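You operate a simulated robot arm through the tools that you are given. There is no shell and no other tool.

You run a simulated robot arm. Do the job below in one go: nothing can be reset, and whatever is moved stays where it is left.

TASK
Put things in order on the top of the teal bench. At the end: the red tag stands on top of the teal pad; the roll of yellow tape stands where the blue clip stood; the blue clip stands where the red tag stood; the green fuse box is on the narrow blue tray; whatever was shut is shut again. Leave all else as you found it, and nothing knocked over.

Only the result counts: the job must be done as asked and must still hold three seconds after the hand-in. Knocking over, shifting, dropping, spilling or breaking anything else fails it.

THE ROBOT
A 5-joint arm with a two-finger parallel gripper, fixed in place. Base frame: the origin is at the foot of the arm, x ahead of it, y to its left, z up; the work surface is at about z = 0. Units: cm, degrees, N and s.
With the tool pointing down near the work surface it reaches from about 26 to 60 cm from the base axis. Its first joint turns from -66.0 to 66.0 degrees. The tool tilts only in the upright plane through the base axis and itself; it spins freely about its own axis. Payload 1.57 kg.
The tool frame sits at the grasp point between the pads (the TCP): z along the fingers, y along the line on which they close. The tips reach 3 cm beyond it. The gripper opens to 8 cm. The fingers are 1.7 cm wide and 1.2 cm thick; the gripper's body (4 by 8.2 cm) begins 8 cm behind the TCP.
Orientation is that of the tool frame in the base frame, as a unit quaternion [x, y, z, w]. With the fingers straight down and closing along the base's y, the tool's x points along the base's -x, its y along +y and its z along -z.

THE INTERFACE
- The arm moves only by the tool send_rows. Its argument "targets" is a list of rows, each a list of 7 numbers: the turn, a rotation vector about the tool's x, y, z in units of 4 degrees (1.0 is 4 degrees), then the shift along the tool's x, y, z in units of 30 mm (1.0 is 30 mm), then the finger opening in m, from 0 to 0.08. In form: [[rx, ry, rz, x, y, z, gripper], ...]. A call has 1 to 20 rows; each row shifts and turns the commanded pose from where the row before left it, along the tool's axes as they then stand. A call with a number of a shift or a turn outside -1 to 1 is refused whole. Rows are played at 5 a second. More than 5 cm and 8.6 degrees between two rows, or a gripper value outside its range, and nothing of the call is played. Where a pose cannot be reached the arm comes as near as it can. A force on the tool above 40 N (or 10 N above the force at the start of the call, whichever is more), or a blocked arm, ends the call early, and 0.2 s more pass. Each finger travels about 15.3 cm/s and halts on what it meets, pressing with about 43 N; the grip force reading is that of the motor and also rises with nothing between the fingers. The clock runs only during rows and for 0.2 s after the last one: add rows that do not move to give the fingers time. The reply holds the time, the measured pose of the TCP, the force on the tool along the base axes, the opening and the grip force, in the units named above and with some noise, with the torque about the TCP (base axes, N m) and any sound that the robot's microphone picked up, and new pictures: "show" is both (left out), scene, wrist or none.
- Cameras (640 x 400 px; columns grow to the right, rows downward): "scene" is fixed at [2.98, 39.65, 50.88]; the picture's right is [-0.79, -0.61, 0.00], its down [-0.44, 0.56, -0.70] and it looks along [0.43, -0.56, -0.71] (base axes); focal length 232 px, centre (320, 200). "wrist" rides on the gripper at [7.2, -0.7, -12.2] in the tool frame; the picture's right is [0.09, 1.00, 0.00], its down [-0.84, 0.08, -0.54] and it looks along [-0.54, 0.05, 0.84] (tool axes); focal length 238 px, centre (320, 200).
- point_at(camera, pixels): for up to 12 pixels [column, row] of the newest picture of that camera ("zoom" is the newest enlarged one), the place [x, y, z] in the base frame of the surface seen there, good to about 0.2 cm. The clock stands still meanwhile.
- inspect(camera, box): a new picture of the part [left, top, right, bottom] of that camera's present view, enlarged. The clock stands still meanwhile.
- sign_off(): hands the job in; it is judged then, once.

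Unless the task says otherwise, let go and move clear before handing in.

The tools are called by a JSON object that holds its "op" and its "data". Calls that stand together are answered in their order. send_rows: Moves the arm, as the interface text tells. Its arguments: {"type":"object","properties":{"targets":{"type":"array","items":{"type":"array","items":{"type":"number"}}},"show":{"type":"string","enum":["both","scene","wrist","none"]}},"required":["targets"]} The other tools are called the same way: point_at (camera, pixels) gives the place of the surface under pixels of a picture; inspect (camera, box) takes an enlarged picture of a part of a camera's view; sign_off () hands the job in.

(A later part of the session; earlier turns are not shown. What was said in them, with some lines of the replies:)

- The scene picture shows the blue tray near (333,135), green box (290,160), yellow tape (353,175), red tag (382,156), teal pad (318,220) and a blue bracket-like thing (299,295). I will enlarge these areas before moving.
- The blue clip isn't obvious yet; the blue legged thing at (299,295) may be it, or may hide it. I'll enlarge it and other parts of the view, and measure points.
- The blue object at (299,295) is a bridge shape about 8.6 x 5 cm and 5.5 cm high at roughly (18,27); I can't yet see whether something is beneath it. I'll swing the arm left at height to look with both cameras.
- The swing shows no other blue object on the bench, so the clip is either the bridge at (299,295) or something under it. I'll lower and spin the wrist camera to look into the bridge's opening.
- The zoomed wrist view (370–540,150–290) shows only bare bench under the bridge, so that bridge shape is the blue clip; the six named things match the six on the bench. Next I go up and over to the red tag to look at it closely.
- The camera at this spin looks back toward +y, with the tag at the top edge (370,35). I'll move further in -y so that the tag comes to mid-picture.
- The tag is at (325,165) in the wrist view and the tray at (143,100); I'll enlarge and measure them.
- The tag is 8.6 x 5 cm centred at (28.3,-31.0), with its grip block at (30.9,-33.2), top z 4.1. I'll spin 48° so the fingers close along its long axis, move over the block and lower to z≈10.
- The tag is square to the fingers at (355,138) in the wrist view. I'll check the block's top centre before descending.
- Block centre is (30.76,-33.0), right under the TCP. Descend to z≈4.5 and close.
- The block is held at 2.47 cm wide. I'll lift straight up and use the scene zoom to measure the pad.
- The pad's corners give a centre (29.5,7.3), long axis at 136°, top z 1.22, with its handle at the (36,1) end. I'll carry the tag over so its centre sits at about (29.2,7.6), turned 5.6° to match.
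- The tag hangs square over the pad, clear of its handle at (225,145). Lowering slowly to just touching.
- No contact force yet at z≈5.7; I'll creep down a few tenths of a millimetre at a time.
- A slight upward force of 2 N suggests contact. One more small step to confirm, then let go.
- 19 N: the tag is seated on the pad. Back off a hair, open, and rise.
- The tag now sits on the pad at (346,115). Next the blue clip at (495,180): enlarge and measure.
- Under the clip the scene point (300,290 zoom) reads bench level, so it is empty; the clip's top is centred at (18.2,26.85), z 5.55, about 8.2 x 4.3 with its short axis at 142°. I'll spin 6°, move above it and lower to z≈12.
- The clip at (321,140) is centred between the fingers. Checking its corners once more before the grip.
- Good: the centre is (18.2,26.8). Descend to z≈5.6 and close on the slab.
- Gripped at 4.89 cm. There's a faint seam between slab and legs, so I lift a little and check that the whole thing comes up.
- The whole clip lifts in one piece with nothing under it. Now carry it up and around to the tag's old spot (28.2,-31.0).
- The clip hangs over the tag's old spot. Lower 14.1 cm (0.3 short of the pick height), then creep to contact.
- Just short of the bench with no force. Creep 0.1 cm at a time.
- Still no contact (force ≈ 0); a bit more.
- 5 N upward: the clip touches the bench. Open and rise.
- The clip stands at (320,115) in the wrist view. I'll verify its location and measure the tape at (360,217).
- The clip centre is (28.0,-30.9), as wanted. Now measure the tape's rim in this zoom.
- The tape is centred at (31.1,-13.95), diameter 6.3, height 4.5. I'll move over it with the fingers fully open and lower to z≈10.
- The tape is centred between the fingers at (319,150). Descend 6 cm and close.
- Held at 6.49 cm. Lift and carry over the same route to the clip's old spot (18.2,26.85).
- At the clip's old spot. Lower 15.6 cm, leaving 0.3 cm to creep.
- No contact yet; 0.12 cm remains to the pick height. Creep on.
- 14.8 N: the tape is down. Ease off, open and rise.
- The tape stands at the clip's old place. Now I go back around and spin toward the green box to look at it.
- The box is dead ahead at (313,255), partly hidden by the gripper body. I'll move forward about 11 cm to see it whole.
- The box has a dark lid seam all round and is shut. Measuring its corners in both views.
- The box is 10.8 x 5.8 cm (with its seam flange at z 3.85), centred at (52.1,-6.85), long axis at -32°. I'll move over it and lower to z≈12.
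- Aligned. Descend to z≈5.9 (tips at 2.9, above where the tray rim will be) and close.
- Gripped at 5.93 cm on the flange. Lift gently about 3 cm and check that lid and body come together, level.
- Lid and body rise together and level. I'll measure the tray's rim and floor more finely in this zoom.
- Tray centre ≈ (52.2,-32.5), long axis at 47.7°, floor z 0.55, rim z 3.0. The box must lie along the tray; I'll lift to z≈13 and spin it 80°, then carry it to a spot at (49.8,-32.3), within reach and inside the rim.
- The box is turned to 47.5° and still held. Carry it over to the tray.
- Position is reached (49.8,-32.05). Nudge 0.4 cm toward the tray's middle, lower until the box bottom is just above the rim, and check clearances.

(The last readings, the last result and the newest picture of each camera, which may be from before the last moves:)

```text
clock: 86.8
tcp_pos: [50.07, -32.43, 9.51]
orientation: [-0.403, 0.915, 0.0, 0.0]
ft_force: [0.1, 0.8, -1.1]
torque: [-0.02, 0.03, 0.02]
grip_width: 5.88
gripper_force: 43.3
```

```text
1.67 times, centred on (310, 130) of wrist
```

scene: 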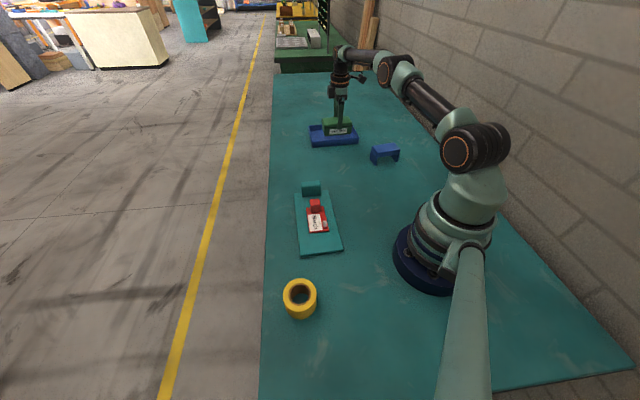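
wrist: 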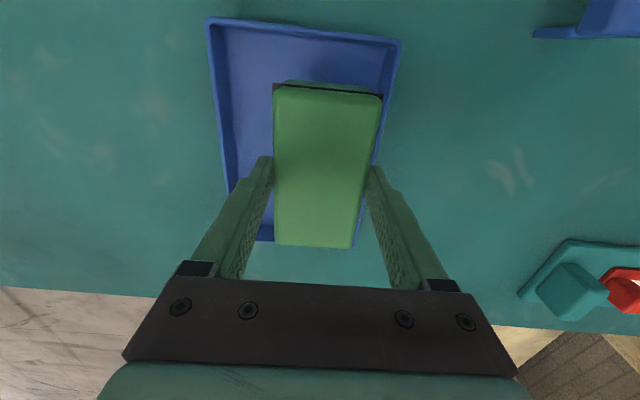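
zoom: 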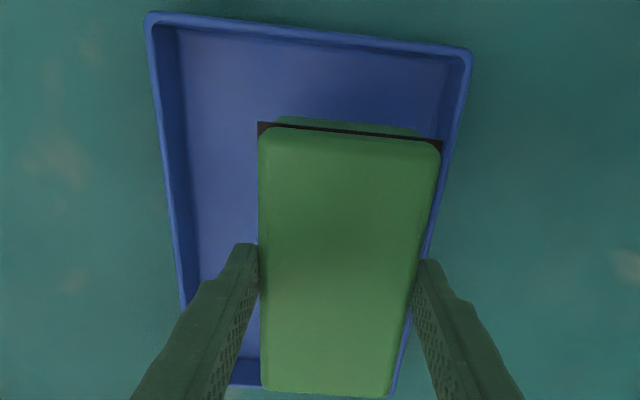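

Measure box lower edges against the tray rim.

{"op": "inspect", "data": {"camera": "scene", "box": [295, 95, 375, 155]}}

{"op": "point_at", "data": {"camera": "zoom", "pixels": [[253, 268], [428, 255], [240, 220], [238, 185], [433, 200], [340, 262], [168, 312], [474, 285], [145, 208], [330, 296], [240, 310]]}}

{"op": "point_at", "data": {"camera": "wrist", "pixels": [[276, 88], [382, 96], [353, 244], [276, 242], [396, 45], [210, 24], [385, 130], [290, 82], [380, 95]]}}

```text
6.67 times, centred on (335, 125) of scene
```

zoom: 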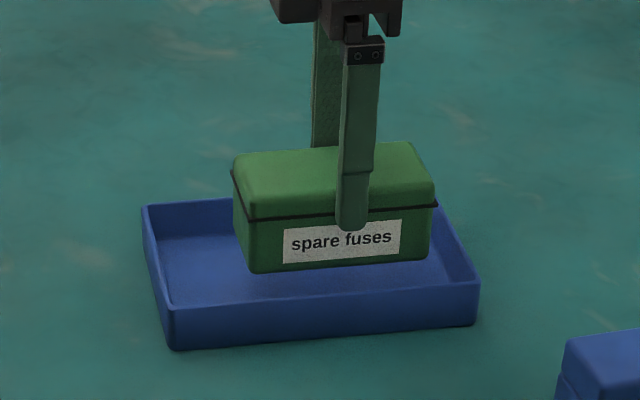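

```text
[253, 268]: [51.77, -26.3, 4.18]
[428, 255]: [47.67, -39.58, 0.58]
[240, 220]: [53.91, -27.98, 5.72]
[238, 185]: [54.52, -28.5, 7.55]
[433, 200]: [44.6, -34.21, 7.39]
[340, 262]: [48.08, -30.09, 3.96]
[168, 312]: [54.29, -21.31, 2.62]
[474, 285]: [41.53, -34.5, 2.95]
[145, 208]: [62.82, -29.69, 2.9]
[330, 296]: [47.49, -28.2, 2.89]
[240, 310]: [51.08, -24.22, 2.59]
```

```text
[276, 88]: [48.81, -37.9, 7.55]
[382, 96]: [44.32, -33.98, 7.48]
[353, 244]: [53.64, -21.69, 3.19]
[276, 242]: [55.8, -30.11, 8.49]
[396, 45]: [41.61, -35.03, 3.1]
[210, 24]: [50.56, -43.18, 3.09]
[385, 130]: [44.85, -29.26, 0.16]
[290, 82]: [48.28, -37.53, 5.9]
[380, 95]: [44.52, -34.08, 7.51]
```

The box's near face is about 1.5 cm inside the rim line and its right end about 2 cm inside, nicely parallel. Lower 2.7 cm, then creep.

{"op": "send_rows", "data": {"targets": [[0, 0, 0, 0, 0, 0.4, 0.045], [0, 0, 0, 0, 0, 0.3, 0.045], [0, 0, 0, 0, 0, 0.15, 0.045], [0, 0, 0, 0, 0, 0.05, 0.045], [0, 0, 0, 0, 0, 0, 0.045]]}}

{"op": "send_rows", "data": {"targets": [[0, 0, 0, 0, 0, 0.03, 0.045], [0, 0, 0, 0, 0, 0.03, 0.045], [0, 0, 0, 0, 0, 0, 0.045]], "show": "none"}}

```text
clock: 88.0
tcp_pos: [50.11, -32.4, 6.8]
orientation: [-0.402, 0.916, -0.001, 0.0]
ft_force: [-0.1, 0.0, -1.1]
torque: [0.01, 0.05, -0.05]
grip_width: 5.92
gripper_force: 42.7
```

scene: 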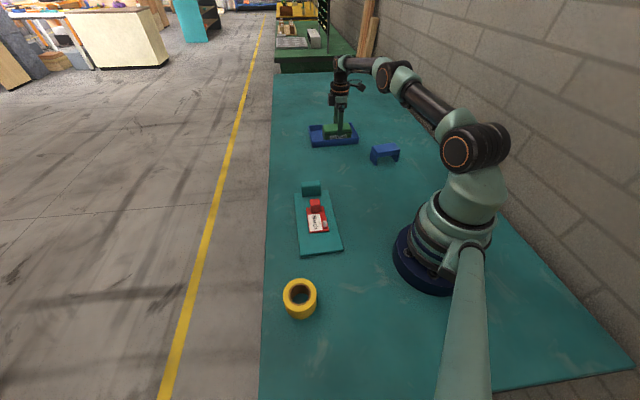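
wrist: 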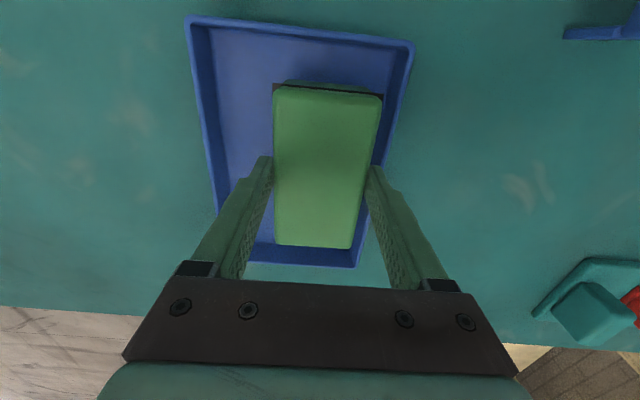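

```text
clock: 88.8
tcp_pos: [50.01, -32.44, 6.72]
orientation: [-0.402, 0.915, 0.0, 0.0]
ft_force: [0.4, 0.2, -0.6]
torque: [-0.02, -0.01, -0.01]
grip_width: 5.91
gripper_force: 43.0
```

Still hanging free; creep down another 0.1–0.2 cm with force checks.

{"op": "send_rows", "data": {"targets": [[0, 0, 0, 0, 0, 0.02, 0.045], [0, 0, 0, 0, 0, 0, 0.045]], "show": "none"}}

{"op": "send_rows", "data": {"targets": [[0, 0, 0, 0, 0, 0.015, 0.045], [0, 0, 0, 0, 0, 0, 0.045]], "show": "none"}}

```text
clock: 89.4
tcp_pos: [50.15, -32.53, 6.66]
orientation: [-0.402, 0.916, 0.0, 0.0]
ft_force: [0.6, -0.2, -0.8]
torque: [0.02, 0.03, 0.03]
grip_width: 5.93
gripper_force: 43.2
```

```text
clock: 90.0
tcp_pos: [50.22, -32.54, 6.62]
orientation: [-0.402, 0.915, 0.0, 0.0]
ft_force: [-0.2, 1.0, -1.0]
torque: [-0.01, 0.01, 0.0]
grip_width: 5.9
gripper_force: 43.3
```

{"op": "send_rows", "data": {"targets": [[0, 0, 0, 0, 0, 0.015, 0.045], [0, 0, 0, 0, 0, 0, 0.045]], "show": "none"}}

{"op": "send_rows", "data": {"targets": [[0, 0, 0, 0, 0, 0.012, 0.045], [0, 0, 0, 0, 0, 0, 0.045]], "show": "none"}}

```text
clock: 90.6
tcp_pos: [50.2, -32.51, 6.5]
orientation: [-0.402, 0.916, 0.0, 0.0]
ft_force: [0.2, -0.1, -1.7]
torque: [0.02, 0.01, 0.02]
grip_width: 5.89
gripper_force: 43.2
```

```text
clock: 91.2
tcp_pos: [50.18, -32.51, 6.45]
orientation: [-0.402, 0.916, -0.002, 0.0]
ft_force: [-0.7, 0.3, 3.0]
torque: [0.12, 0.19, -0.01]
grip_width: 5.91
gripper_force: 42.9
```

Contact (force turned from -1.2 to +3 N). Open in steps and rise straight up.

{"op": "send_rows", "data": {"targets": [[0, 0, 0, 0, 0, 0, 0.056], [0, 0, 0, 0, 0, 0, 0.064], [0, 0, 0, 0, 0, 0, 0.07], [0, 0, 0, 0, 0, 0, 0.07], [0, 0, 0, 0, 0, -0.2, 0.07], [0, 0, 0, 0, 0, -0.5, 0.07], [0, 0, 0, 0, 0, -1, 0.07], [0, 0, 0, 0, 0, -1, 0.07], [0, 0, 0, 0, 0, -1, 0.07], [0, 0, 0, 0, 0, 0, 0.07]]}}

{"op": "inspect", "data": {"camera": "scene", "box": [295, 95, 375, 155]}}

```text
clock: 93.4
tcp_pos: [49.89, -32.01, 17.62]
orientation: [-0.402, 0.916, 0.001, 0.0]
ft_force: [0.1, -0.3, 0.2]
torque: [-0.02, 0.0, -0.02]
grip_width: 7.0
gripper_force: 0.1
out of reach, approached as far as the arm can: row 9
```

scene: 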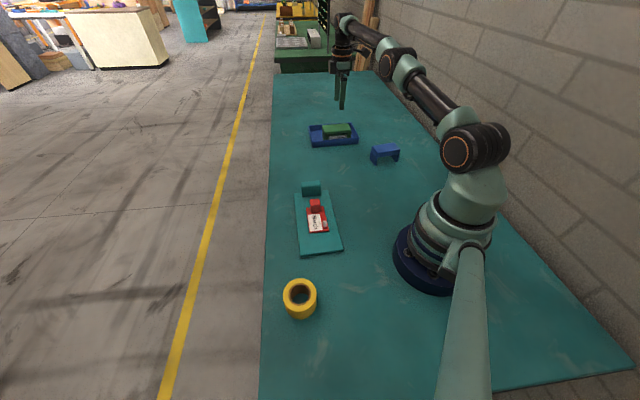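
wrist: 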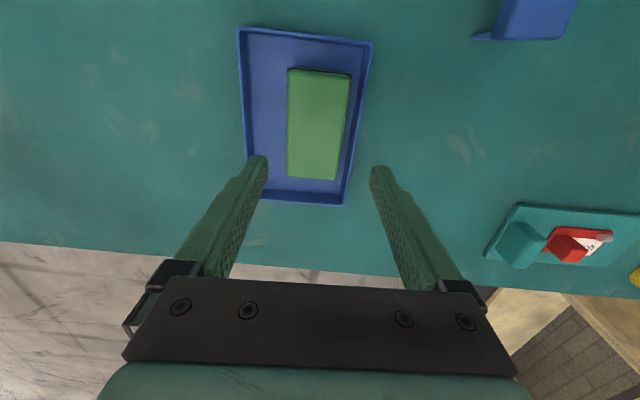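

```text
6.67 times, centred on (335, 125) of scene
```

zoom: 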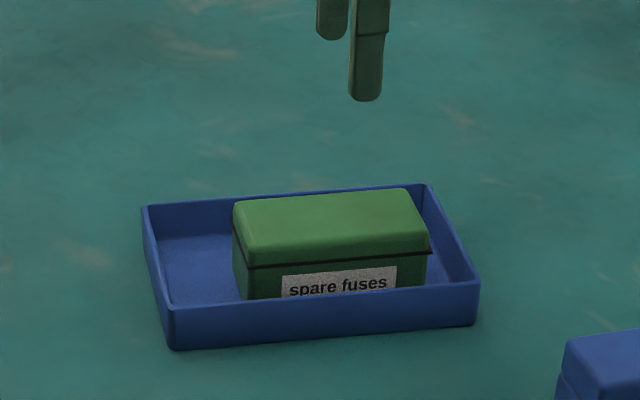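

The shut box lies level inside the tray, whose outline is unchanged. Final check of the tape, clip and tag positions.

{"op": "inspect", "data": {"camera": "scene", "box": [265, 265, 345, 325]}}

{"op": "point_at", "data": {"camera": "zoom", "pixels": [[160, 190], [400, 200], [290, 110], [300, 330], [270, 280], [420, 300]]}}

{"op": "inspect", "data": {"camera": "scene", "box": [280, 135, 420, 265]}}

{"op": "point_at", "data": {"camera": "scene", "pixels": [[295, 194], [328, 191], [341, 249], [300, 254], [316, 203], [318, 222], [384, 149]]}}

```text
6.67 times, centred on (305, 295) of scene
```

zoom: 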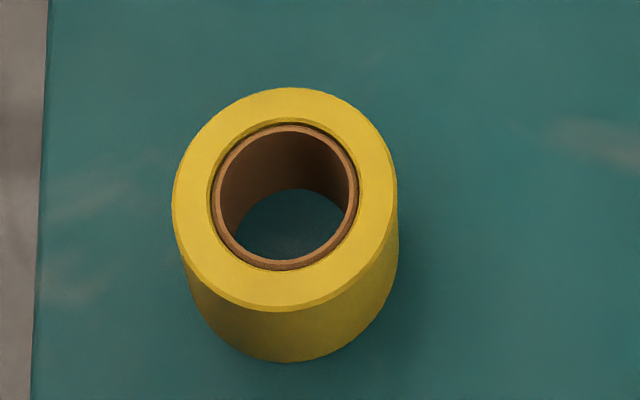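

```text
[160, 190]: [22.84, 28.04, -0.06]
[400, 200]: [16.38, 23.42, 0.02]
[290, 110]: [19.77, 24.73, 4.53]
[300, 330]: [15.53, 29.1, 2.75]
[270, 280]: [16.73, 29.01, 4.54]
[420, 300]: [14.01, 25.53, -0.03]
```

```text
3.08 times, centred on (350, 200) of scene
```

zoom: 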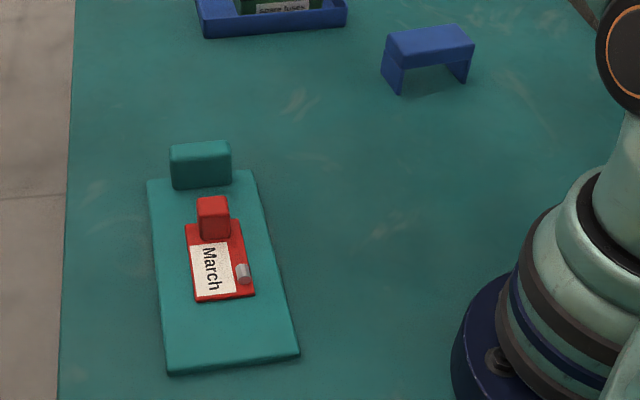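

```text
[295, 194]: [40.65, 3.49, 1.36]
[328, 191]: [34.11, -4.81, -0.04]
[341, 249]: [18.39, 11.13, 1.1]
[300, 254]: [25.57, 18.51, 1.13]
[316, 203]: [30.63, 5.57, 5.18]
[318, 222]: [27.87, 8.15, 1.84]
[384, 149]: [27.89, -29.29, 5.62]
```

All is in order: tag on the pad, tape centred near (18.2,26.9), clip at (28,-31), shut box in the tray, and the hand open and clear at z 17.6. Handing in.

{"op": "sign_off", "data": {}}

```text
The job is handed in.
```

I moved all four things as asked, and everything was upright and settled when I handed in. I haven't seen the verdict.

| Thing | Where it is now |
|---|---|
| Red tag | On top of the teal pad, lined up with it and clear of the pad's handle |
| Blue clip | Where the red tag stood, centred near (28.0, -30.9), within about 0.3 cm of the tag's old centre |
| Yellow tape | Where the blue clip stood, centred near (18.2, 26.9) |
| Green fuse box | Inside the narrow blue tray, level, with its lid still shut |

- **The blue clip:** I took the blue bridge-shaped piece with two legs to be the clip. It was the only thing on the bench that fitted, and nothing was under it.
- **The fuse box:** It sits toward the near side of the tray, because the tray's centre is just past the arm's reach. It is fully inside the rim.
- **Everything else:** The pad and the tray did not move. I left the gripper open and clear of everything.
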